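You operate a simulated robot arm through the tools that you are given. There is no shell and no other tool. Be economical: measure what you need, move in short steps, check, and stop when the job is done.

You are at the controls of a simulated robot arm. One attempt, no reset.

JOB
Put some things from the top of the tackle bench away. At the end: the yellow practice plug from the top of the tackle bench is in the tackle drawer; the green padded rest from the top of the tackle bench is in the tackle drawer; whatever was shut is shut again. Leave all else as you found it, and nothing knocked over (what rides in a drawer may roll over).

Only the result counts: the job must be done as asked and must still hold three seconds after the hand-in. Knocking over, shifting, dropping, spilling or breaking anything else fails it.

ROBOT AND FRAMES
A 7-joint arm with a two-finger parallel gripper, fixed in place. Base frame: the origin is at the foot of the arm, x ahead of it, y to its left, z up. Units: m, rad, N and s.
With the tool pointing down near the work surface it reaches from about 0.3 to 0.68 m from the base axis. Its first joint turns from -1.152 to 1.152 rad. Payload 1.57 kg.
The TCP is the grasp point between the finger pads, 0.03 m short of the fingertips. In the tool frame z runs along the fingers and y along their closing line. Largest opening 0.11 m; finger width 0.024, thickness 0.012; the body of the gripper, 0.048 by 0.112 m, starts 0.078 m behind the TCP.
Orientation is that of the tool frame in the base frame, as a unit quaternion [w, x, y, z]. With the fingers straight down and closing along the base's y, the tool's x points along the base's -x, its y along +y and its z along -z.

CONTROLS
- The arm moves only by the tool send_rows. Its argument "targets" is a list of rows, each a list of 2 entries, a list of its own where there are three numbers: the shift along the tool's x, y, z in m, then the turn, a rotation vector about the tool's x, y, z in rad. In form: [[[dx, dy, dz], [wx, wy, wz]], ...]. A call has 1 to 20 rows; each row is the pose to reach, as a shift and turn from the pose commanded when the call began, along the tool's axes at that moment. "claw" is the closure, from 0 (fully open) to 1 (shut), set as the call begins (left out, the last holds). Rows are played at 5 a second. More than 0.05 m and 0.15 rad between two rows, or a gripper value outside its range, and nothing of the call is played. A pose out of reach is approached as far as the arm can. The call stops where the force on the tool passes 40 N (or 10 N more than at its start, if that is more) or the arm is blocked; 0.2 s more then pass. Each finger travels about 0.108 m/s and halts on what it meets, pressing with about 42 N; the grip force reading is that of the motor and also rises with nothing between the fingers. The clock runs only during rows and for 0.2 s after the last one: add rows that repeat a pose to give the fingers time. It gives the time, the measured TCP pose, the force on the tool (base axes), the opening and the grip force at its end, in the units of the frame above (readings bear some noise).
- Cameras (640 x 400 px; columns grow to the right, rows downward): "scene" is fixed at [0.1769, -0.4016, 1.4057]; the picture's right is [0.65, -0.76, 0.00], its down [-0.43, -0.37, -0.82] and it looks along [0.62, 0.54, -0.57] (base axes); focal length 334 px, centre (320, 200). "wrist" rides on the gripper at [-0.036, 0, -0.08] in the tool frame; the picture's right is [0.00, -1.00, 0.00], its down [0.97, 0.00, -0.24] and it looks along [0.24, 0.00, 0.97] (tool axes); focal length 218 px, centre (320, 200).
- grab_frame(camera): a new picture of that camera. No time passes.
- point_at(camera, pixels): for up to 12 pixels [column, row] of the newest picture of that camera ("zoom" is the newest enlarged one), the place [x, y, z] in the base frame of the surface seen there, good to about 0.002 m. No time passes.
- inspect(camera, box): a new picture of the part [left, top, right, bottom] of that camera's present view, enlarged. No time passes.
- hand_in(): hands the job in; it is judged then, once.

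Go step by step. Measure first, check grasps and placings, and put right what went wrong. The budget is 80 turns and 54 pictures, counting those below and the enlarged ones. Unless the task says otherwise, let go and move clear before handing in, and close with one line.

The tools are called after ">>>" by a JSON object that holds its "op" and its "data". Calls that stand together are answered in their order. send_rows: Moves the arm, as the interface text tells. Its arguments: {"type":"object","properties":{"targets":{"type":"array"},"claw":{"type":"number"}},"required":["targets"]} The other tools are called the same way: grab_frame (camera) takes a picture; point_at (camera, pixels) gives the place of the surface under pixels of a picture; inspect (camera, box) takes an enlarged picture of a part of a camera's view; hand_in () hands the job in.

At the start:

```text
time_s: 0.0
ee_pos: [0.3727, -0.0447, 1.2233]
orientation: [0.0, 0.0, 1.0, -0.001]
force: [0.1, -0.7, 0.1]
gripper_width: 0.1101
gripper_force: 0.0
```

scene: 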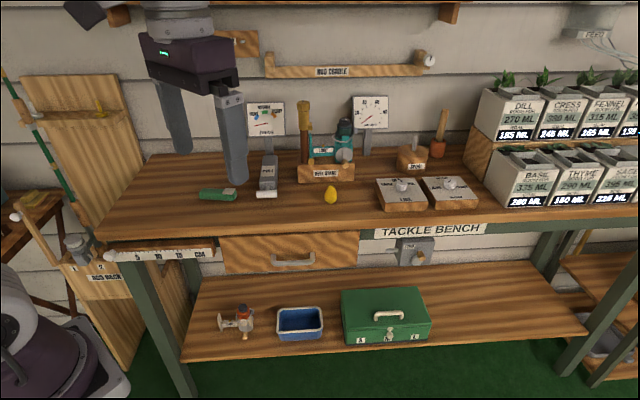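
wrist: 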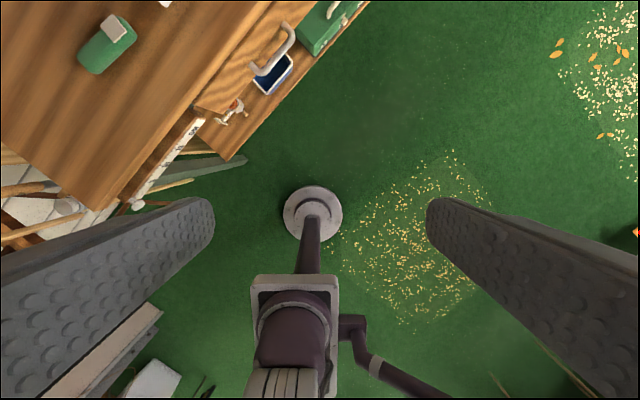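

The scene shows the green rest near (217,194), the yellow plug at (330,195), and the shut drawer with its handle at (293,260). I'll zoom in and measure these.

>>> {"op": "inspect", "data": {"camera": "scene", "box": [180, 140, 400, 280]}}

>>> {"op": "point_at", "data": {"camera": "scene", "pixels": [[202, 195], [217, 194], [235, 191], [330, 195], [330, 203], [274, 262], [293, 263], [314, 259], [222, 237], [358, 235], [358, 262], [225, 270]]}}

```text
2.86 times, centred on (290, 210) of scene
```

zoom: 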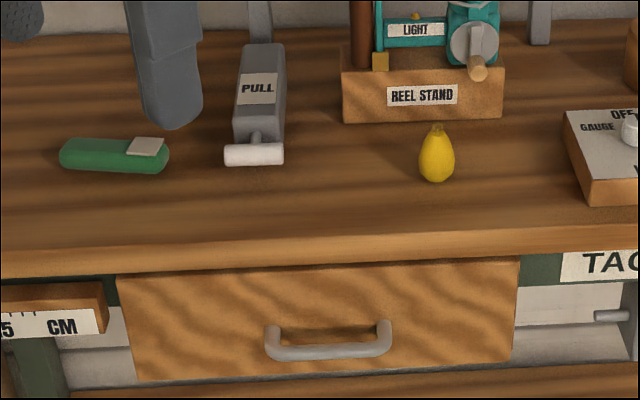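

```text
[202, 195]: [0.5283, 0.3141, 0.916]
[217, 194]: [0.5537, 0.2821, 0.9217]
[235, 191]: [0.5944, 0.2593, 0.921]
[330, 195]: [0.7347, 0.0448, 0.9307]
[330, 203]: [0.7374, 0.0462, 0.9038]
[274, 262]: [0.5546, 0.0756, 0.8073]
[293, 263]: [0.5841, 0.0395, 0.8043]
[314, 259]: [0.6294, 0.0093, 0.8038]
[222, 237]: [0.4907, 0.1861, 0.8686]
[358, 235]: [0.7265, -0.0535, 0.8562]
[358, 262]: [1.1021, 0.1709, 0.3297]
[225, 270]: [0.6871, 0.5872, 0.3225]
```

The bench runs at about 45° to the base, and the plug sits at radius ~0.74. I'll measure the edges, the handle and the objects finely on the zoomed picture.

>>> {"op": "point_at", "data": {"camera": "zoom", "pixels": [[130, 285], [510, 268], [140, 370], [505, 355], [275, 345], [330, 352], [384, 345], [272, 328], [385, 324], [20, 275], [540, 240], [330, 325]]}}

>>> {"op": "point_at", "data": {"camera": "zoom", "pixels": [[65, 155], [70, 145], [110, 138], [115, 168], [145, 145], [165, 165], [437, 128], [437, 150], [437, 178], [422, 162], [452, 162], [255, 152]]}}

```text
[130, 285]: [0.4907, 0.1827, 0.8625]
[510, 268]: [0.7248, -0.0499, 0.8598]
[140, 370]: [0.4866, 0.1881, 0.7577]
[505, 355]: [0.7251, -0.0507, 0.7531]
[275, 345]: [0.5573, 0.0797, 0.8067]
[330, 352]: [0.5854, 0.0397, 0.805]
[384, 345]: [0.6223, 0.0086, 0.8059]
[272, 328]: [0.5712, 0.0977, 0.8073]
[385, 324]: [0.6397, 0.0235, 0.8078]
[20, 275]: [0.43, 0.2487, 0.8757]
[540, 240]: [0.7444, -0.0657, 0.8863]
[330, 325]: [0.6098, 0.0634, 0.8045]
```

```text
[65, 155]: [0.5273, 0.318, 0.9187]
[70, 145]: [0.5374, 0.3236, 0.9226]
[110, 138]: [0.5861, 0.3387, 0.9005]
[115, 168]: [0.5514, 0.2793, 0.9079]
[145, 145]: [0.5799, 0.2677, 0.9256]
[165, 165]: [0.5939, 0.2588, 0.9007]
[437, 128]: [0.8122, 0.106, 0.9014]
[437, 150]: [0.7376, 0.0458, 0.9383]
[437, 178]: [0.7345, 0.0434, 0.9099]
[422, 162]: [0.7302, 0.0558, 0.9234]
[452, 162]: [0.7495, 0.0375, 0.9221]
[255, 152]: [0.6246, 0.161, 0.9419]
```

The drawer front lies along d≈(0.71,-0.70), with the handle bar at about (0.592,0.046,0.805), roughly 3 cm off the front. I'll yaw the gripper 45° and move forward above the floor space first, then tilt it to near horizontal to take the handle.

>>> {"op": "send_rows", "data": {"targets": [[[-0.01, -0.006, 0.02], [0, 0, 0.131]], [[-0.02, -0.012, 0.04], [0, 0, 0.262]], [[-0.03, -0.02, 0.06], [0, 0, 0.393]], [[-0.045, -0.025, 0.08], [0, 0, 0.524]], [[-0.06, -0.03, 0.1], [0, 0, 0.655]], [[-0.077, -0.035, 0.123], [0, 0, 0.787]]]}}

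```text
time_s: 1.4
ee_pos: [0.4523, -0.0806, 1.1007]
orientation: [0.001, 0.384, 0.923, 0.0]
force: [-0.2, -0.2, -0.3]
gripper_width: 0.1098
gripper_force: 0.1
```

Yaw is right: the closing line is now along (0.71,0.70). Now I'll tilt the tool toward the drawer in place.

>>> {"op": "send_rows", "data": {"targets": [[[0, 0, 0.01], [-0.14, 0, 0]], [[0, 0, 0.02], [-0.28, 0, 0]], [[0, 0, 0.03], [-0.42, 0, 0]], [[0, 0, 0.04], [-0.56, 0, 0]], [[0, 0, 0.05], [-0.7, 0, 0]], [[0, 0, 0.06], [-0.84, 0, 0]], [[0, 0, 0.07], [-0.98, 0, 0]], [[0, 0, 0.08], [-1.12, 0, 0]], [[0, 0, 0.09], [-1.26, 0, 0]], [[0, 0, 0.1], [-1.4, 0, 0]], [[0, 0, 0.1], [-1.4, 0, 0]]], "claw": 0.55}}

>>> {"op": "grab_frame", "data": {"camera": "scene"}}

>>> {"op": "grab_frame", "data": {"camera": "wrist"}}

```text
time_s: 3.8
ee_pos: [0.4501, -0.0797, 1.0014]
orientation: [0.247, 0.293, 0.706, 0.595]
force: [-0.3, -0.2, 0.0]
gripper_width: 0.0496
gripper_force: 0.2
```

```text
50 pictures are left
```

scene: 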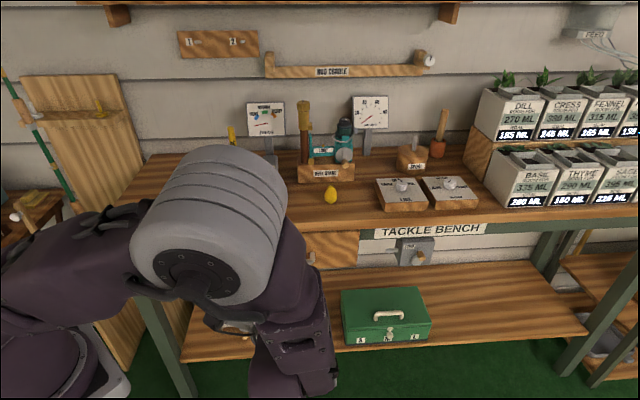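

```text
49 pictures are left
```

wrist: 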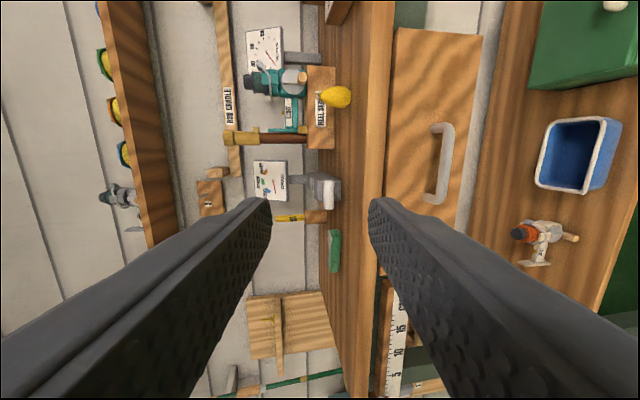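

The tilt was reached, and the wrist view shows the handle at (438,165) clearly. I'll measure the bar and the plate behind it.

>>> {"op": "point_at", "data": {"camera": "wrist", "pixels": [[448, 145], [447, 165], [445, 185], [436, 128], [430, 199], [420, 165], [438, 165], [452, 165], [400, 165], [470, 100], [400, 60], [395, 260]]}}

>>> {"op": "inspect", "data": {"camera": "wrist", "box": [380, 100, 500, 220]}}

```text
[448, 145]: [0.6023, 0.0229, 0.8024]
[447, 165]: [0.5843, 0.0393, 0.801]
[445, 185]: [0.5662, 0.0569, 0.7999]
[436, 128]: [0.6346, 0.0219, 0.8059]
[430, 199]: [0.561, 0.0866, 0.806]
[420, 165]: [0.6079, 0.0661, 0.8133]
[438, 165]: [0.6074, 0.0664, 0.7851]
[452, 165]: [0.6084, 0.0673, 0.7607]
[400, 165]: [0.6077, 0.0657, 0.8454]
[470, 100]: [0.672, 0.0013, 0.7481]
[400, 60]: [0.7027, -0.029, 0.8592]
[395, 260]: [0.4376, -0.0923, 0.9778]
```

```text
3.33 times, centred on (440, 160) of wrist
```

zoom: 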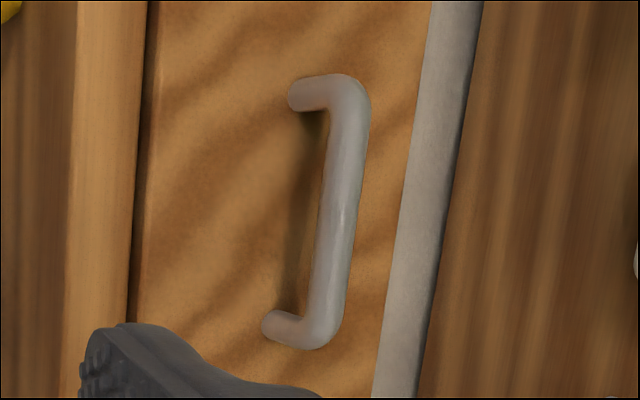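

The bar front is at (0.584,0.039,0.803), with about 23 mm clear behind the bar. I'll descend in front of the bench to handle height, leaving a standoff.

>>> {"op": "send_rows", "data": {"targets": [[[-0.002, -0.037, 0.0165], [0, 0, 0]], [[-0.004, -0.0734, 0.033], [0, 0, 0]], [[-0.006, -0.11, 0.0495], [0, 0, 0]], [[-0.008, -0.1467, 0.066], [0, 0, 0]], [[-0.0104, -0.1834, 0.0824], [0, 0, 0]], [[-0.0104, -0.1834, 0.0824], [0, 0, 0]]]}}

>>> {"op": "grab_frame", "data": {"camera": "wrist"}}

```text
time_s: 5.2
ee_pos: [0.4952, -0.0485, 0.8043]
orientation: [0.247, 0.293, 0.706, 0.595]
force: [0.3, -0.5, -0.1]
gripper_width: 0.0495
gripper_force: 0.1
```

```text
47 pictures are left
```

wrist: 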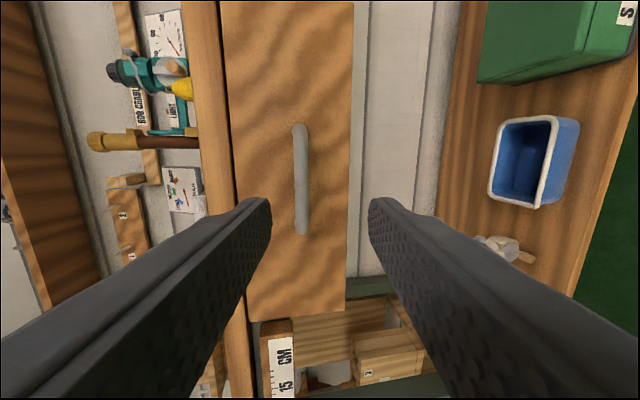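

The TCP is at handle height and about 0.115 m short. I'll move straight in with the bar between the fingers.

>>> {"op": "send_rows", "data": {"targets": [[[0, 0.0055, 0.028], [0, 0, 0]], [[0, 0.011, 0.057], [0, 0, 0]], [[0, 0.0164, 0.085], [0, 0, 0]], [[0, 0.0191, 0.0993], [0, 0, 0]], [[-0.0005, 0.0219, 0.1135], [0, 0, 0]], [[-0.0005, 0.0219, 0.1135], [0, 0, 0]]]}}

>>> {"op": "grab_frame", "data": {"camera": "wrist"}}

```text
time_s: 6.6
ee_pos: [0.5778, 0.0313, 0.8092]
orientation: [0.248, 0.293, 0.706, 0.595]
force: [-0.1, -0.8, -0.7]
gripper_width: 0.0496
gripper_force: 0.0
```

```text
46 pictures are left
```

wrist: 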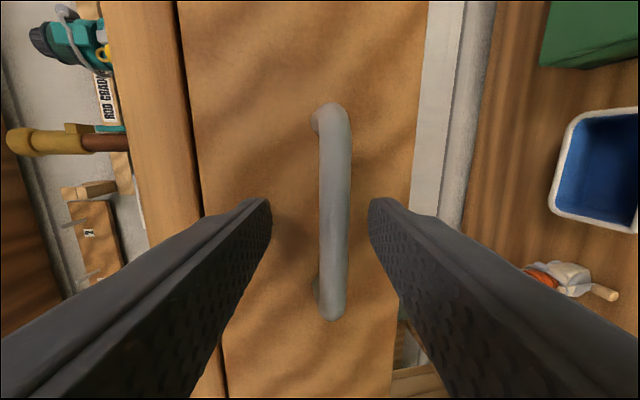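

The bar at column 335 lies between the fingers, slightly low. I'll drop 3 mm and close.

>>> {"op": "send_rows", "data": {"targets": [[[0, -0.003, 0], [0, 0, 0]], [[0, -0.003, 0], [0, 0, 0]], [[0, -0.003, 0], [0, 0, 0]], [[0, -0.003, 0], [0, 0, 0]]], "claw": 1}}

```text
time_s: 7.6
ee_pos: [0.5746, 0.0296, 0.8034]
orientation: [0.246, 0.295, 0.709, 0.592]
force: [3.9, -5.4, -35.8]
gripper_width: 0.0136
gripper_force: 29.8
```

The bar is gripped (opening 13.6 mm), but with 36 N of vertical load because I'm commanded a little high. I'll lower a few mm to relieve it.

>>> {"op": "send_rows", "data": {"targets": [[[0, -0.002, 0], [0, 0, 0]], [[0, -0.0035, 0.0006], [0, 0, 0]], [[0, -0.0035, 0.0006], [0, 0, 0]]]}}

```text
time_s: 8.4
ee_pos: [0.5763, 0.0305, 0.8038]
orientation: [0.248, 0.293, 0.705, 0.597]
force: [6.1, -6.9, -9.9]
gripper_width: 0.014
gripper_force: 30.2
```

The load is down to 10 N. Now I'll pull outward 6 cm slowly.

>>> {"op": "send_rows", "data": {"targets": [[[0, -0.0026, -0.0148], [0, 0, 0]], [[0, -0.0051, -0.0296], [0, 0, 0]], [[0, -0.0077, -0.0443], [0, 0, 0]], [[0, -0.0102, -0.0591], [0, 0, 0]]]}}

```text
time_s: 9.4
ee_pos: [0.5348, -0.011, 0.8014]
orientation: [0.248, 0.294, 0.706, 0.595]
force: [14.5, -12.9, 11.4]
gripper_width: 0.0136
gripper_force: 30.5
```

The drawer follows. Side load is growing, so I'll correct slightly toward it and keep pulling another 9 cm.

>>> {"op": "send_rows", "data": {"targets": [[[-0.001, -0.002, -0.0148], [0, 0, 0]], [[-0.002, -0.0041, -0.0296], [0, 0, 0]], [[-0.002, -0.0067, -0.0443], [0, 0, 0]], [[-0.002, -0.0092, -0.0591], [0, 0, 0]], [[-0.002, -0.0118, -0.0739], [0, 0, 0]], [[-0.002, -0.0144, -0.0887], [0, 0, 0]]]}}

>>> {"op": "grab_frame", "data": {"camera": "scene"}}

```text
time_s: 10.8
ee_pos: [0.4696, -0.0765, 0.8035]
orientation: [0.246, 0.293, 0.707, 0.595]
force: [4.5, -3.9, -1.2]
gripper_width: 0.0139
gripper_force: 30.4
```

```text
45 pictures are left
```

scene: 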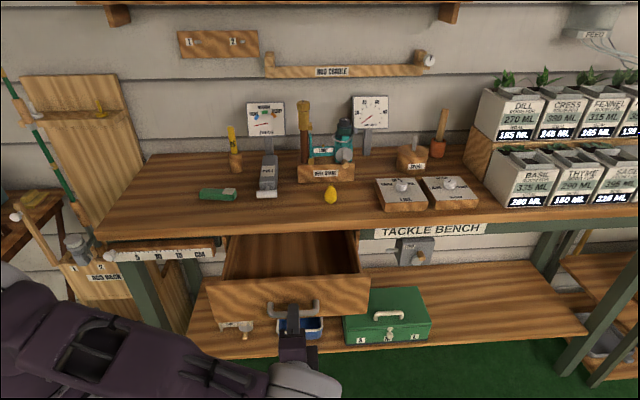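

The drawer is open about 15 cm and looks empty. I'll pull 4 cm more for clearance, then release and back off.

>>> {"op": "send_rows", "data": {"targets": [[[-0.001, -0.0026, -0.0148], [0, 0, 0]], [[-0.001, -0.0051, -0.0296], [0, 0, 0]], [[-0.001, -0.0068, -0.0394], [0, 0, 0]], [[-0.001, -0.0068, -0.0394], [0, 0, 0]]]}}

```text
time_s: 11.8
ee_pos: [0.4411, -0.1044, 0.8031]
orientation: [0.245, 0.293, 0.707, 0.596]
force: [-13.5, 13.1, 3.9]
gripper_width: 0.0136
gripper_force: 29.9
```

The drawer is out ~19 cm. Now I'll open the fingers and back away along the handle axis.

>>> {"op": "send_rows", "data": {"targets": [[[0, 0, 0], [0, 0, 0]], [[0, 0, 0], [0, 0, 0]], [[0, 0, 0], [0, 0, 0]], [[0, -0.004, -0.025], [0, 0, 0]], [[0, -0.0085, -0.05], [0, 0, 0]], [[0, -0.012, -0.07], [0, 0, 0]]], "claw": 0.55}}

```text
time_s: 13.2
ee_pos: [0.3913, -0.1574, 0.8044]
orientation: [0.247, 0.294, 0.707, 0.595]
force: [0.3, 0.6, 0.0]
gripper_width: 0.0495
gripper_force: 0.0
```

Clear of the handle. I'll rise 25 cm, then bring the tool back to vertical.

>>> {"op": "send_rows", "data": {"targets": [[[0, 0.045, -0.008], [0, 0, 0]], [[0, 0.09, -0.016], [0, 0, 0]], [[0, 0.135, -0.024], [0, 0, 0]], [[0, 0.18, -0.032], [0, 0, 0]], [[0, 0.225, -0.039], [0, 0, 0]], [[0, 0.246, -0.0425], [0.14, 0, 0]], [[0, 0.246, -0.0425], [0.28, 0, 0]], [[0, 0.246, -0.0425], [0.42, 0, 0]], [[0, 0.246, -0.0425], [0.56, 0, 0]], [[0, 0.246, -0.0425], [0.7, 0, 0]], [[0, 0.246, -0.0425], [0.84, 0, 0]], [[0, 0.246, -0.0425], [0.98, 0, 0]], [[0, 0.246, -0.0425], [1.12, 0, 0]], [[0, 0.246, -0.0425], [1.26, 0, 0]], [[0, 0.246, -0.0425], [1.4, 0, 0]]], "claw": 0.3}}

```text
time_s: 16.4
ee_pos: [0.3907, -0.1561, 1.0538]
orientation: [0.0, 0.384, 0.923, -0.001]
force: [-0.4, 0.7, -0.4]
gripper_width: 0.0769
gripper_force: 0.0
```

Vertical again at z=1.054. I'll move above the green rest and look with the wrist camera.

>>> {"op": "send_rows", "data": {"targets": [[[0.02, 0.039, -0.0036], [0, 0, 0]], [[0.04, 0.078, -0.0072], [0, 0, 0]], [[0.06, 0.117, -0.011], [0, 0, 0]], [[0.08, 0.156, -0.0144], [0, 0, 0]], [[0.1, 0.195, -0.018], [0, 0, 0]], [[0.12, 0.234, -0.0216], [0, 0, 0]], [[0.14, 0.273, -0.025], [0, 0, 0]], [[0.16, 0.312, -0.029], [0, 0, 0]], [[0.18, 0.351, -0.0325], [0, 0, 0]], [[0.197, 0.392, -0.036], [0, 0, 0]], [[0.197, 0.392, -0.036], [0, 0, 0]]]}}

>>> {"op": "grab_frame", "data": {"camera": "wrist"}}

```text
time_s: 18.8
ee_pos: [0.5313, 0.2584, 1.0867]
orientation: [-0.001, 0.383, 0.924, -0.001]
force: [0.5, 0.3, -0.6]
gripper_width: 0.0771
gripper_force: 0.0
```

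```text
44 pictures are left
```

wrist: 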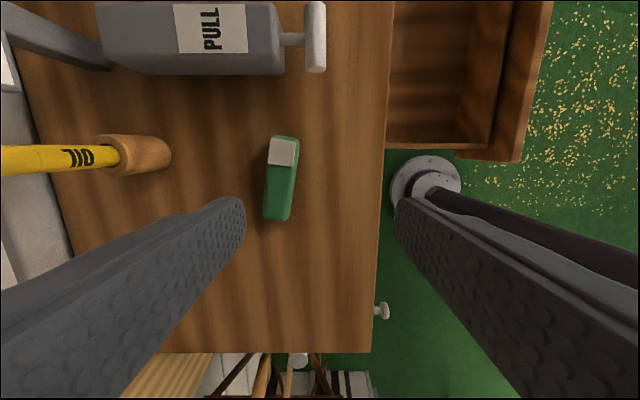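

The rest is at (280,178), running nearly parallel to the bench edge. I'll measure its outline.

>>> {"op": "point_at", "data": {"camera": "wrist", "pixels": [[283, 140], [280, 178], [276, 215], [268, 178], [292, 178], [283, 152], [325, 178], [270, 150], [298, 150], [266, 205], [288, 205], [312, 65]]}}

>>> {"op": "inspect", "data": {"camera": "wrist", "box": [230, 115, 330, 235]}}

```text
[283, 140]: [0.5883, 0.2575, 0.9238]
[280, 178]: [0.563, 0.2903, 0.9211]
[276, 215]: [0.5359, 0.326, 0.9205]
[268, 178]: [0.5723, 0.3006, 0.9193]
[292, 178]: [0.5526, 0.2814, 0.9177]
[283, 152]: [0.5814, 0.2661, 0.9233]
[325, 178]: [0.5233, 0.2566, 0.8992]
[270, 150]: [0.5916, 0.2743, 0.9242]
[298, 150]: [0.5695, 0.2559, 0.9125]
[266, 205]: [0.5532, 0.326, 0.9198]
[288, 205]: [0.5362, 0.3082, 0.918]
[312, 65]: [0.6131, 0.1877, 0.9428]
```

```text
3.33 times, centred on (280, 175) of wrist
```

zoom: 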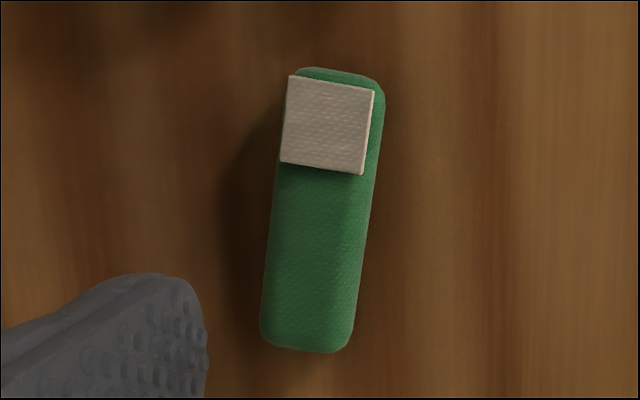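

Rest: centre (0.562,0.291), top z≈0.921, about 28 mm wide, rotated ~0.12 rad from my grip. I'll align, descend with fingertips just off the bench, and check before closing.

>>> {"op": "send_rows", "data": {"targets": [[[0.0005, 0.015, 0.02], [0, 0, 0.06]], [[0.001, 0.03, 0.04], [0, 0, 0.12]], [[0.0015, 0.0447, 0.075], [0, 0, 0.12]], [[0.0015, 0.0447, 0.11], [0, 0, 0.12]], [[0.0015, 0.0447, 0.135], [0, 0, 0.12]], [[0.0015, 0.0447, 0.152], [0, 0, 0.12]], [[0.0015, 0.0447, 0.152], [0, 0, 0.12]]]}}

>>> {"op": "grab_frame", "data": {"camera": "wrist"}}

```text
time_s: 20.4
ee_pos: [0.5606, 0.2946, 0.9343]
orientation: [0.0, 0.439, 0.899, 0.0]
force: [0.6, -0.5, 0.9]
gripper_width: 0.077
gripper_force: 0.1
```

```text
42 pictures are left
```

wrist: 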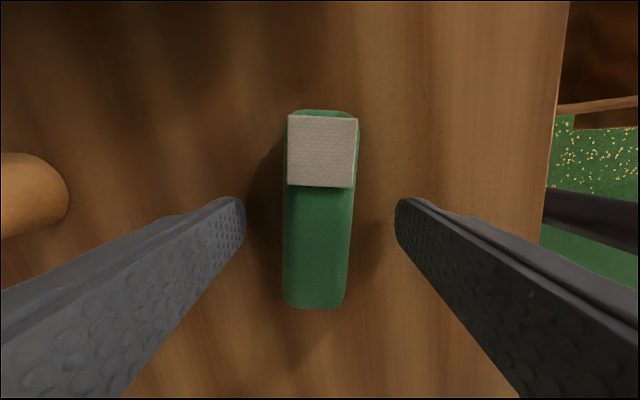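

The rest sits centred between the fingers (column 320) and aligned. Closing now, then a small lift.

>>> {"op": "send_rows", "data": {"targets": [[[0, 0, 0], [0, 0, 0]], [[0, 0, 0], [0, 0, 0]], [[0, 0, 0], [0, 0, 0]], [[0, 0, 0], [0, 0, 0]], [[0, 0, -0.03], [0, 0, 0]], [[0, 0, -0.07], [0, 0, 0]], [[0, 0, -0.11], [0, 0, 0]]], "claw": 1}}

>>> {"op": "grab_frame", "data": {"camera": "wrist"}}

```text
time_s: 22.0
ee_pos: [0.5611, 0.2885, 1.0464]
orientation: [0.0, 0.438, 0.899, 0.0]
force: [-0.2, -0.2, 0.4]
gripper_width: 0.0324
gripper_force: 40.7
```

```text
41 pictures are left
```

wrist: 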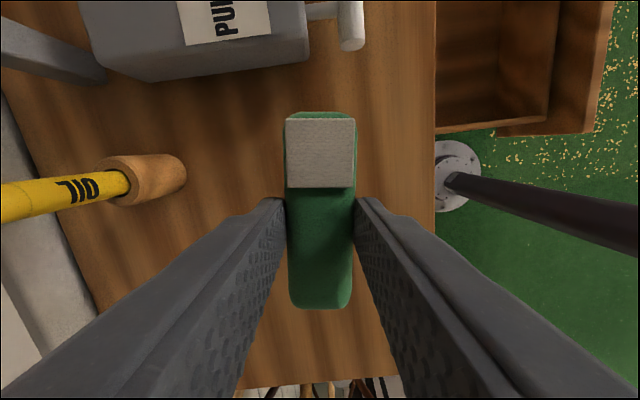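

The rest is held (opening 32 mm). Next I'll look at the drawer interior.

>>> {"op": "grab_frame", "data": {"camera": "scene"}}

```text
40 pictures are left
```

scene: 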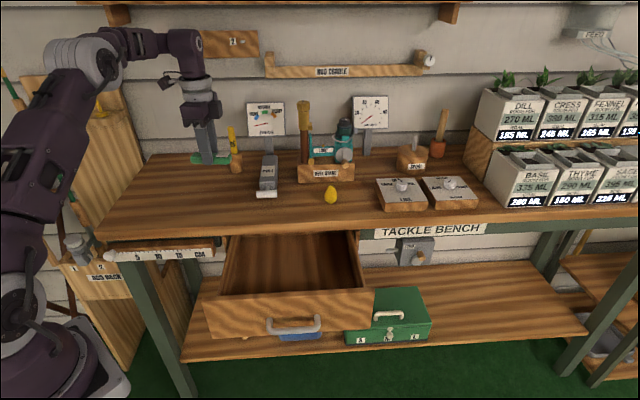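

>>> {"op": "point_at", "data": {"camera": "scene", "pixels": [[222, 291], [372, 285], [290, 294], [290, 260], [290, 240], [240, 285], [350, 280], [225, 265], [362, 260], [206, 305], [376, 290], [230, 240]]}}

```text
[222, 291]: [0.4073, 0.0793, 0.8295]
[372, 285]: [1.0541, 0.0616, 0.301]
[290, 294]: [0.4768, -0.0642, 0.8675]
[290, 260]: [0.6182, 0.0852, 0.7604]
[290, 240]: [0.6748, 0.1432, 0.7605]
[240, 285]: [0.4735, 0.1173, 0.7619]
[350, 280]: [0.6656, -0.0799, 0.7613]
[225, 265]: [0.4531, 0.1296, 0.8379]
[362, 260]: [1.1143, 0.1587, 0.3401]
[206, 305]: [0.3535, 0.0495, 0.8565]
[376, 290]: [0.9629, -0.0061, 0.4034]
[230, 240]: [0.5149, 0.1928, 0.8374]
```

The drawer floor is at z=0.761, the front top at 0.868, and the inside is open over ~18 cm. I'll carry the rest over the left half of the drawer at about (0.494,0.037).

>>> {"op": "send_rows", "data": {"targets": [[[-0.0225, -0.0297, 0], [0, 0, 0]], [[-0.045, -0.0594, 0], [0, 0, -0.03]], [[-0.0674, -0.089, 0], [0, 0, -0.06]], [[-0.09, -0.1187, 0.01], [0, 0, -0.09]], [[-0.1123, -0.1484, 0.02], [0, 0, -0.12]], [[-0.1348, -0.178, 0.033], [0, 0, -0.12]], [[-0.1572, -0.2077, 0.0464], [0, 0, -0.12]], [[-0.1572, -0.2077, 0.0464], [0, 0, -0.12]]]}}

>>> {"op": "grab_frame", "data": {"camera": "wrist"}}

```text
time_s: 23.8
ee_pos: [0.4951, 0.0404, 1.0]
orientation: [0.0, 0.383, 0.924, 0.0]
force: [-0.1, 0.6, -1.1]
gripper_width: 0.0326
gripper_force: 41.0
```

```text
39 pictures are left
```

wrist: 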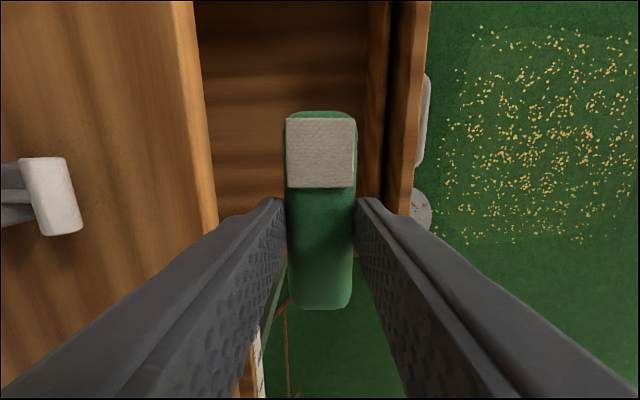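

The drawer's left wall shows near row 195–205. I'll verify the real clearance before descending.

>>> {"op": "point_at", "data": {"camera": "wrist", "pixels": [[250, 185], [250, 198], [250, 206], [190, 80], [208, 80], [365, 150], [378, 150], [400, 150], [420, 100], [250, 100]]}}

```text
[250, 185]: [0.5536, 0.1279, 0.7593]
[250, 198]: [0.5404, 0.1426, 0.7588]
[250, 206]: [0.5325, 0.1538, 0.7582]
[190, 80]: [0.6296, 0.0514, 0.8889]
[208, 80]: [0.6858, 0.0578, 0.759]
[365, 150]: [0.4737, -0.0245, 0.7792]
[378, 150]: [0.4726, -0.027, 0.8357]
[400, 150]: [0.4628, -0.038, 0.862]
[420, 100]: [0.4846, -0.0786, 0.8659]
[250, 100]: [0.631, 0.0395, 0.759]
```

The front inner face is at d≈-0.317 and the left wall is close, so I'll shift 3 cm right and 1 cm inward, then lower to just above the floor.

>>> {"op": "send_rows", "data": {"targets": [[[-0.015, 0.006, 0.02], [0, 0, 0]], [[-0.03, 0.012, 0.05], [0, 0, 0]], [[-0.03, 0.012, 0.09], [0, 0, 0]], [[-0.03, 0.012, 0.13], [0, 0, 0]], [[-0.03, 0.012, 0.165], [0, 0, 0]], [[-0.03, 0.012, 0.185], [0, 0, 0]], [[-0.03, 0.012, 0.2], [0, 0, 0]], [[-0.03, 0.012, 0.2], [0, 0, 0]]]}}

>>> {"op": "grab_frame", "data": {"camera": "wrist"}}

```text
time_s: 25.6
ee_pos: [0.5231, 0.0282, 0.8015]
orientation: [0.001, 0.384, 0.923, -0.001]
force: [0.6, 0.1, -0.9]
gripper_width: 0.0326
gripper_force: 40.6
```

```text
38 pictures are left
```

wrist: 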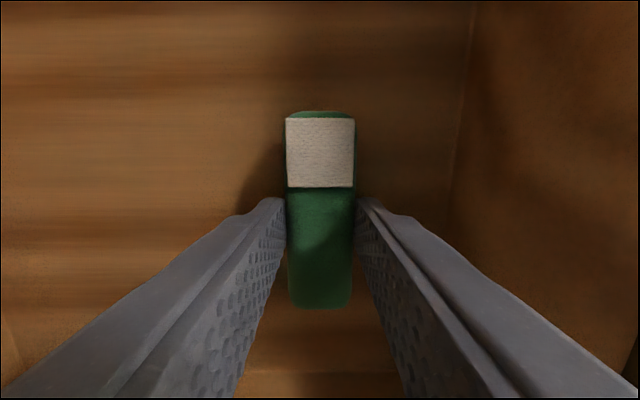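

Inside, just above the floor, with room on all sides. I'll lower 2 mm more, release, and rise.

>>> {"op": "send_rows", "data": {"targets": [[[0, 0, 0.002], [0, 0, 0]], [[0, 0, 0.002], [0, 0, 0]], [[0, 0, 0.002], [0, 0, 0]], [[0, 0, -0.03], [0, 0, 0]], [[0, 0, -0.07], [0, 0, 0]], [[0, 0, -0.115], [0, 0, 0]], [[0, 0, -0.16], [0, 0, 0]], [[0, 0, -0.2], [0, 0, 0]], [[0, 0, -0.24], [0, 0, 0]]], "claw": 0.5}}

>>> {"op": "grab_frame", "data": {"camera": "wrist"}}

```text
time_s: 27.6
ee_pos: [0.5262, 0.0266, 1.04]
orientation: [-0.001, 0.383, 0.924, -0.001]
force: [-0.3, 0.4, 0.2]
gripper_width: 0.0548
gripper_force: 0.1
```

```text
37 pictures are left
```

wrist: 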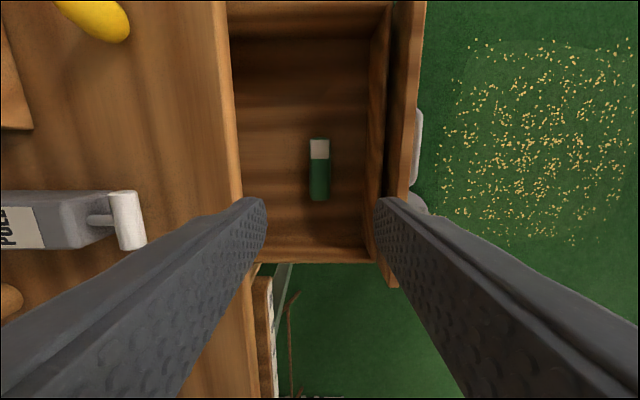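

The rest lies in the drawer at (319,170). Now the plug: I'll view its surroundings for a tilted grasp, since it stands beyond the vertical reach.

>>> {"op": "inspect", "data": {"camera": "scene", "box": [280, 130, 400, 215]}}

```text
4.71 times, centred on (340, 172) of scene
```

zoom: 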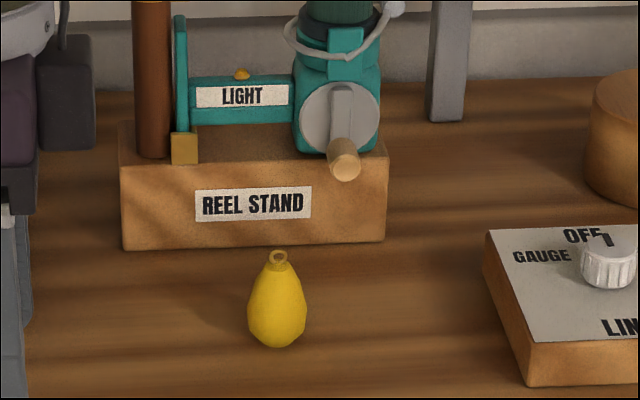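

>>> {"op": "point_at", "data": {"camera": "zoom", "pixels": [[277, 253], [277, 268], [277, 300], [277, 320], [277, 343], [250, 318], [304, 318], [130, 245], [380, 238], [345, 165], [500, 250], [520, 380]]}}

```text
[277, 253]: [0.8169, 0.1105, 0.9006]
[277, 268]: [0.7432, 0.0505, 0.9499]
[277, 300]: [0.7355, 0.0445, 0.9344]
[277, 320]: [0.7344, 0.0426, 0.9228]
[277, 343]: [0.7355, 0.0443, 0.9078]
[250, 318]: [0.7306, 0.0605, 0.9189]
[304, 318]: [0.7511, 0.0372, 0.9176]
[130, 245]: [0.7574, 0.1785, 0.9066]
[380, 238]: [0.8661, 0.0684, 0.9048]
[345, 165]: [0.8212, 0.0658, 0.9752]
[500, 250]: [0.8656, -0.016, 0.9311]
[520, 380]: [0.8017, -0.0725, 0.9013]
```

The plug axis is ≈(0.746,0.052), widest near z 0.92, with ~0.1 m free to the reel stand. I'll yaw to face it radially above the bench front.

>>> {"op": "send_rows", "data": {"targets": [[[-0.007, 0.01, -0.007], [0, 0, -0.142]], [[-0.014, 0.02, -0.014], [0, 0, -0.284]], [[-0.021, 0.031, -0.02], [0, 0, -0.426]], [[-0.028, 0.041, -0.027], [0, 0, -0.568]], [[-0.035, 0.051, -0.034], [0, 0, -0.71]], [[-0.0427, 0.0619, -0.04], [0, 0, -0.85]], [[-0.0427, 0.0619, -0.04], [0, 0, -0.85]]], "claw": 0.4}}

```text
time_s: 29.2
ee_pos: [0.5988, 0.0428, 1.0814]
orientation: [0.0, -0.032, 0.999, -0.001]
force: [-0.4, 0.1, 0.1]
gripper_width: 0.0661
gripper_force: 0.0
```

Yaw is good. Now I'll tilt 0.7 rad outward while moving to the hover point.

>>> {"op": "send_rows", "data": {"targets": [[[-0.012, 0, 0.01], [0, -0.14, 0]], [[-0.024, 0, 0.02], [0, -0.28, 0]], [[-0.036, -0.0005, 0.031], [0, -0.42, 0]], [[-0.048, -0.0008, 0.042], [0, -0.56, 0]], [[-0.0601, -0.0008, 0.054], [0, -0.7, 0]], [[-0.0601, -0.0008, 0.054], [0, -0.7, 0]]]}}

>>> {"op": "grab_frame", "data": {"camera": "wrist"}}

```text
time_s: 30.6
ee_pos: [0.6587, 0.0448, 1.0251]
orientation: [0.344, -0.029, 0.939, 0.011]
force: [-0.4, 0.2, -0.5]
gripper_width: 0.0656
gripper_force: 0.1
```

```text
35 pictures are left
```

wrist: 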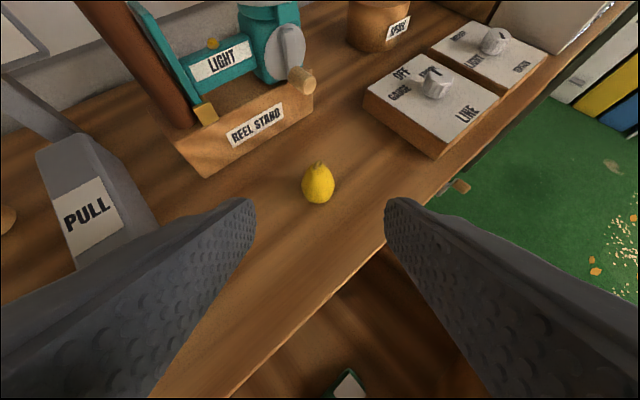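

The tilt was reached and the plug is centred at (318,184). I'll measure it from this view.

>>> {"op": "point_at", "data": {"camera": "wrist", "pixels": [[318, 166], [318, 175], [318, 185], [318, 195], [318, 201], [304, 187], [332, 187]]}}

```text
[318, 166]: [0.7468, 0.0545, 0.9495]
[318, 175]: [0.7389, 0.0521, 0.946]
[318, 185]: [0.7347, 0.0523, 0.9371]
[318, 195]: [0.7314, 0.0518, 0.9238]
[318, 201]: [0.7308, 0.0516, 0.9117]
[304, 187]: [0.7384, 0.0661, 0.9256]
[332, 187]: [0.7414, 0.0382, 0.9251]
```

Axis (0.746,0.0525), radius ~15 mm. I'll advance along the finger axis to the grasp point.

>>> {"op": "send_rows", "data": {"targets": [[[0, 0.001, 0.03], [0, 0, 0]], [[0, 0.0019, 0.06], [0, 0, 0]], [[-0.001, 0.0019, 0.085], [0, 0, 0]], [[-0.001, 0.0019, 0.105], [0, 0, 0]], [[-0.001, 0.0019, 0.119], [0, 0, 0]], [[-0.001, 0.0019, 0.119], [0, 0, 0]]]}}

>>> {"op": "grab_frame", "data": {"camera": "wrist"}}

```text
time_s: 32.0
ee_pos: [0.7324, 0.0511, 0.934]
orientation: [0.343, -0.03, 0.939, 0.01]
force: [0.6, 0.4, 1.0]
gripper_width: 0.066
gripper_force: 0.0
```

```text
34 pictures are left
```

wrist: 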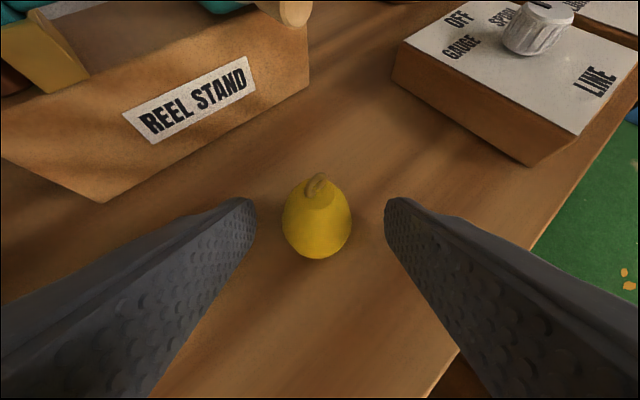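

The plug is centred between the fingers. I'll nudge 3 mm outward and close.

>>> {"op": "send_rows", "data": {"targets": [[[-0.0023, 0, 0.0019], [0, 0, 0]], [[-0.0023, 0, 0.0019], [0, 0, 0]], [[-0.0023, 0, 0.0019], [0, 0, 0]], [[-0.0023, 0, 0.0019], [0, 0, 0]], [[-0.0023, 0, 0.0019], [0, 0, 0]]], "claw": 1}}

>>> {"op": "grab_frame", "data": {"camera": "wrist"}}

```text
time_s: 33.2
ee_pos: [0.737, 0.0503, 0.9341]
orientation: [0.343, -0.029, 0.939, 0.011]
force: [0.2, 0.7, -1.2]
gripper_width: 0.0303
gripper_force: 39.9
```

```text
33 pictures are left
```

wrist: 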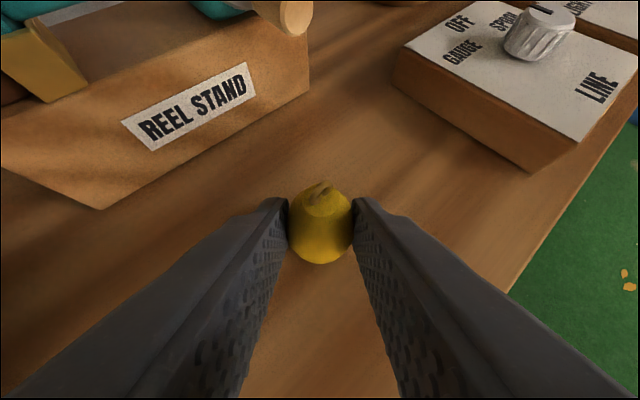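

Gripped at 30 mm, the full diameter. Lifting straight up.

>>> {"op": "send_rows", "data": {"targets": [[[-0.0129, 0, -0.0153], [0, 0, 0]], [[-0.0323, 0, -0.0382], [0, 0, 0]], [[-0.0582, 0, -0.0688], [0, 0, 0]], [[-0.0776, 0, -0.0917], [0, 0, 0]], [[-0.0776, 0, -0.0917], [0, 0, 0]]]}}

>>> {"op": "grab_frame", "data": {"camera": "wrist"}}

```text
time_s: 34.4
ee_pos: [0.7379, 0.0513, 1.0577]
orientation: [0.343, -0.029, 0.939, 0.01]
force: [0.5, 0.0, -0.2]
gripper_width: 0.0305
gripper_force: 39.8
```

```text
32 pictures are left
```

wrist: 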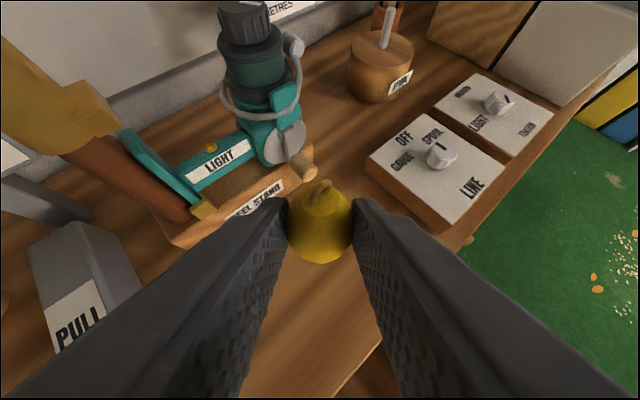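

The plug is securely lifted. I'll untilt while carrying it over the right half of the drawer, near (0.608,-0.055).

>>> {"op": "send_rows", "data": {"targets": [[[0.017, -0.016, -0.0147], [0, 0.117, 0]], [[0.035, -0.033, -0.0293], [0, 0.234, 0]], [[0.052, -0.049, -0.044], [0, 0.351, 0]], [[0.069, -0.065, -0.0587], [0, 0.468, 0]], [[0.087, -0.082, -0.0733], [0, 0.585, 0]], [[0.104, -0.098, -0.088], [0, 0.7, 0]], [[0.104, -0.098, -0.088], [0, 0.7, 0]]]}}

>>> {"op": "grab_frame", "data": {"camera": "wrist"}}

```text
time_s: 36.0
ee_pos: [0.6088, -0.0568, 1.0582]
orientation: [-0.001, -0.031, 1.0, 0.0]
force: [-0.2, 0.1, 0.5]
gripper_width: 0.0304
gripper_force: 39.9
```

```text
31 pictures are left
```

wrist: 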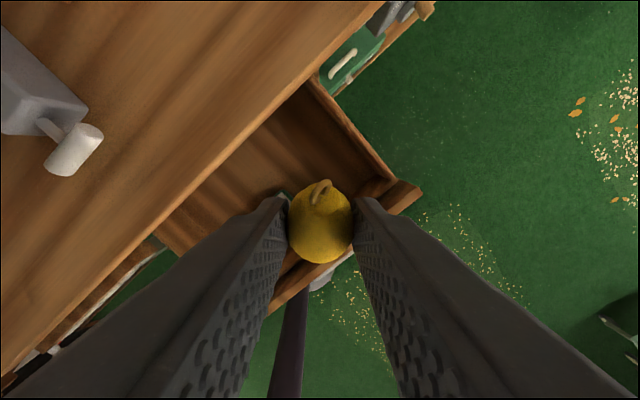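

Position is u≈0.472, d≈-0.389, inside the opening. Descending to just above the floor.

>>> {"op": "send_rows", "data": {"targets": [[[0, 0, 0.045], [0, 0, 0]], [[0, 0, 0.09], [0, 0, 0]], [[0, 0, 0.135], [0, 0, 0]], [[0, 0, 0.18], [0, 0, 0]], [[0, 0, 0.215], [0, 0, 0]], [[0, 0, 0.238], [0, 0, 0]], [[0, 0, 0.25], [0, 0, 0]], [[0, 0, 0.25], [0, 0, 0]]]}}

>>> {"op": "grab_frame", "data": {"camera": "scene"}}

>>> {"op": "grab_frame", "data": {"camera": "wrist"}}

```text
time_s: 37.8
ee_pos: [0.6085, -0.0538, 0.8077]
orientation: [0.0, -0.031, 1.0, 0.0]
force: [-0.4, -0.7, 0.2]
gripper_width: 0.0302
gripper_force: 39.5
```

```text
30 pictures are left
```

scene: 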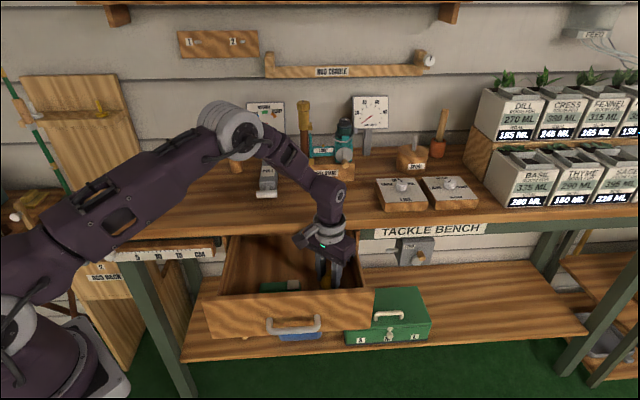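

```text
29 pictures are left
```

wrist: 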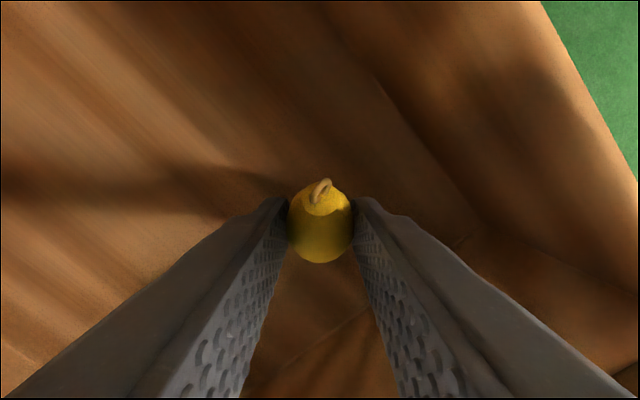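

The plug is inside the drawer a few mm above the floor. I'll lower 6 mm, release, and rise.

>>> {"op": "send_rows", "data": {"targets": [[[0, 0, 0.003], [0, 0, 0]], [[0, 0, 0.006], [0, 0, 0]]]}}

>>> {"op": "send_rows", "data": {"targets": [[[0, 0, 0], [0, 0, 0]], [[0, 0, 0], [0, 0, 0]], [[0, 0, 0], [0, 0, 0]], [[0, 0, -0.03], [0, 0, 0]], [[0, 0, -0.07], [0, 0, 0]], [[0, 0, -0.115], [0, 0, 0]], [[0, 0, -0.16], [0, 0, 0]], [[0, 0, -0.2], [0, 0, 0]], [[0, 0, -0.245], [0, 0, 0]]], "claw": 0.5}}

>>> {"op": "grab_frame", "data": {"camera": "wrist"}}

```text
time_s: 38.4
ee_pos: [0.6087, -0.0544, 0.8006]
orientation: [0.0, -0.032, 0.999, -0.001]
force: [0.3, -0.6, 0.5]
gripper_width: 0.0302
gripper_force: 39.4
```

```text
time_s: 40.4
ee_pos: [0.6057, -0.0537, 1.045]
orientation: [-0.001, -0.032, 0.999, 0.0]
force: [-0.7, -0.4, 0.4]
gripper_width: 0.0551
gripper_force: 0.0
```

```text
28 pictures are left
```

wrist: 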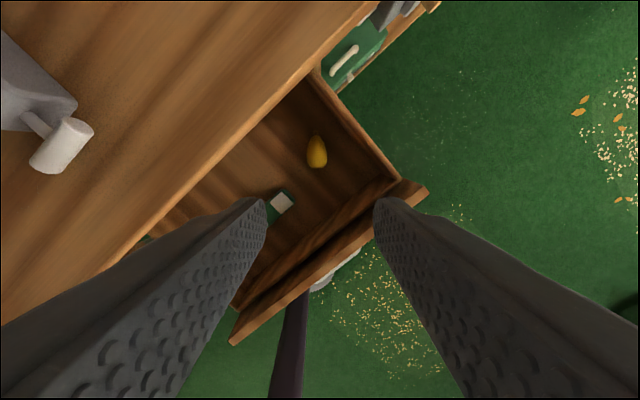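

Plug at (316,152) and rest at (280,205) are both inside. I'll close the fingers, turn so they close along the bench edge, and move out in front of the drawer handle.

>>> {"op": "send_rows", "data": {"targets": [[[0.034, -0.012, 0], [0, 0, -0.12]], [[0.068, -0.024, 0], [0, 0, -0.24]], [[0.102, -0.035, 0], [0, 0, -0.36]], [[0.136, -0.047, 0], [0, 0, -0.48]], [[0.17, -0.059, 0], [0, 0, -0.6]], [[0.203, -0.0708, 0], [0, 0, -0.72]], [[0.203, -0.0708, 0], [0, 0, -0.72]]], "claw": 1}}

```text
time_s: 42.0
ee_pos: [0.4106, -0.1375, 1.0482]
orientation: [0.0, -0.382, 0.924, 0.0]
force: [0.3, 0.0, -0.8]
gripper_width: 0.0001
gripper_force: 21.8
```

Aligned: tool -x now points into the bench. Descending to handle height in front of the drawer.

>>> {"op": "send_rows", "data": {"targets": [[[0, 0, 0.045], [0, 0, 0]], [[0, 0, 0.09], [0, 0, 0]], [[0, 0, 0.135], [0, 0, 0]], [[0, 0, 0.18], [0, 0, 0]], [[0, 0, 0.215], [0, 0, 0]], [[0, 0, 0.238], [0, 0, 0]], [[0, 0, 0.238], [0, 0, 0]]]}}

>>> {"op": "grab_frame", "data": {"camera": "wrist"}}

```text
time_s: 43.6
ee_pos: [0.4108, -0.1379, 0.806]
orientation: [0.0, -0.382, 0.924, 0.0]
force: [0.4, 0.7, -0.1]
gripper_width: 0.0
gripper_force: 21.4
```

```text
27 pictures are left
```

wrist: 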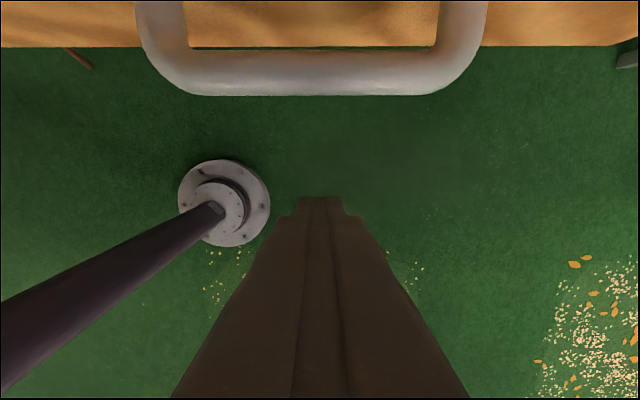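

The handle is straight ahead, centred at column 311. I'll push the drawer in steadily, about 20 cm of travel first.

>>> {"op": "send_rows", "data": {"targets": [[[-0.015, 0, 0], [0, 0, 0]], [[-0.03, 0, 0], [0, 0, 0]], [[-0.045, 0, 0], [0, 0, 0]], [[-0.06, 0, 0], [0, 0, 0]], [[-0.075, 0, 0], [0, 0, 0]], [[-0.09, 0, 0], [0, 0, 0]], [[-0.105, 0, 0], [0, 0, 0]], [[-0.12, 0, 0], [0, 0, 0]], [[-0.135, 0, 0], [0, 0, 0]], [[-0.15, 0, 0], [0, 0, 0]], [[-0.165, 0, 0], [0, 0, 0]], [[-0.18, 0, 0], [0, 0, 0]], [[-0.195, 0, 0], [0, 0, 0]], [[-0.205, 0, 0], [0, 0, 0]]]}}

>>> {"op": "grab_frame", "data": {"camera": "wrist"}}

```text
time_s: 46.6
ee_pos: [0.5577, 0.0067, 0.8063]
orientation: [0.0, -0.382, 0.924, 0.0]
force: [0.5, 0.4, 0.1]
gripper_width: 0.0
gripper_force: 21.0
```

```text
26 pictures are left
```

wrist: 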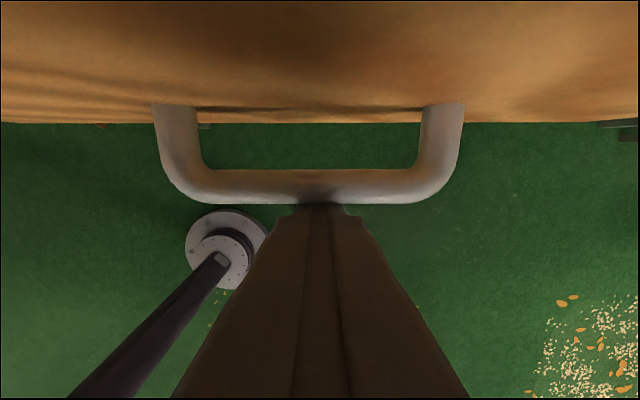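

The drawer is following, with about 3 cm left. I'll push slowly until it seats.

>>> {"op": "send_rows", "data": {"targets": [[[-0.008, 0, 0], [0, 0, 0]], [[-0.016, 0, 0], [0, 0, 0]], [[-0.022, 0, 0], [0, 0, 0]], [[-0.027, 0, 0], [0, 0, 0]], [[-0.031, 0, 0], [0, 0, 0]], [[-0.034, 0, 0], [0, 0, 0]], [[-0.037, 0, 0], [0, 0, 0]], [[-0.037, 0, 0], [0, 0, 0]]]}}

>>> {"op": "grab_frame", "data": {"camera": "scene"}}

```text
time_s: 48.4
ee_pos: [0.5778, 0.0286, 0.8062]
orientation: [-0.008, -0.38, 0.925, -0.001]
force: [-3.1, -3.7, 0.8]
gripper_width: 0.0
gripper_force: 21.9
stopped in row 8: the force on the tool passed its limit (the readings are from after the stop); the commanded pose is now the measured one
```

```text
25 pictures are left
```

scene: 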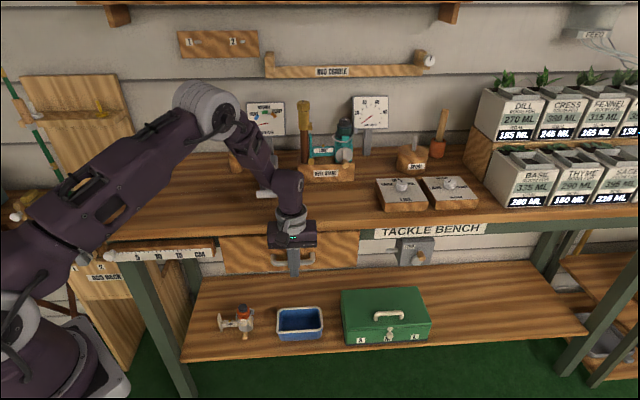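

It seated: the force rose at d≈-0.428, as expected for shut. I'll back straight off, rise, and verify.

>>> {"op": "send_rows", "data": {"targets": [[[0.02, 0, 0], [0, 0, 0]], [[0.05, 0, 0], [0, 0, 0]], [[0.09, 0, 0], [0, 0, 0]], [[0.13, 0, 0], [0, 0, 0]], [[0.17, 0, 0], [0, 0, 0]], [[0.17, 0, -0.045], [0, 0, 0]], [[0.17, 0, -0.09], [0, 0, 0]], [[0.17, 0, -0.135], [0, 0, 0]], [[0.17, 0, -0.18], [0, 0, 0]], [[0.17, 0, -0.22], [0, 0, 0]], [[0.17, 0, -0.26], [0, 0, 0]], [[0.17, 0, -0.3], [0, 0, 0]]]}}

>>> {"op": "grab_frame", "data": {"camera": "scene"}}

>>> {"op": "inspect", "data": {"camera": "scene", "box": [180, 140, 400, 280]}}

>>> {"op": "point_at", "data": {"camera": "zoom", "pixels": [[130, 285], [510, 268], [505, 355], [330, 352], [330, 325]]}}

```text
time_s: 51.0
ee_pos: [0.4587, -0.0903, 1.1099]
orientation: [-0.008, -0.38, 0.925, -0.001]
force: [0.8, 0.5, 0.1]
gripper_width: 0.0
gripper_force: 21.2
```

```text
24 pictures are left
```

scene: 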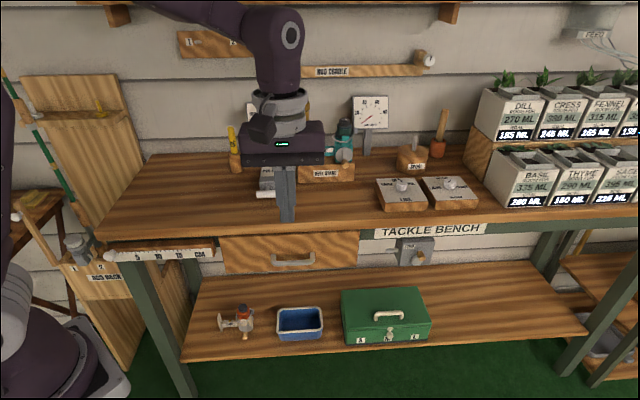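

```text
2.86 times, centred on (290, 210) of scene
```

zoom: 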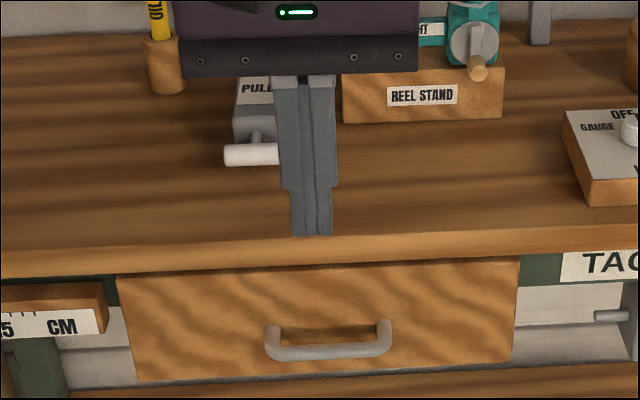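

```text
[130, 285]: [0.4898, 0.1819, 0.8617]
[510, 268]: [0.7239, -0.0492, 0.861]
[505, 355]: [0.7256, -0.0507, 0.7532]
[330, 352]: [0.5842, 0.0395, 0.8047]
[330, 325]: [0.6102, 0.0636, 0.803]
```

The drawer front reads the same as at the start to within 1 mm, so it is shut. The bench looks otherwise undisturbed and the arm is clear, so I'm handing in.

>>> {"op": "hand_in", "data": {}}

```text
The job is handed in.
```

The yellow practice plug and the green padded rest are in the tackle drawer, the drawer is shut again, and I saw nothing else moved or knocked over.
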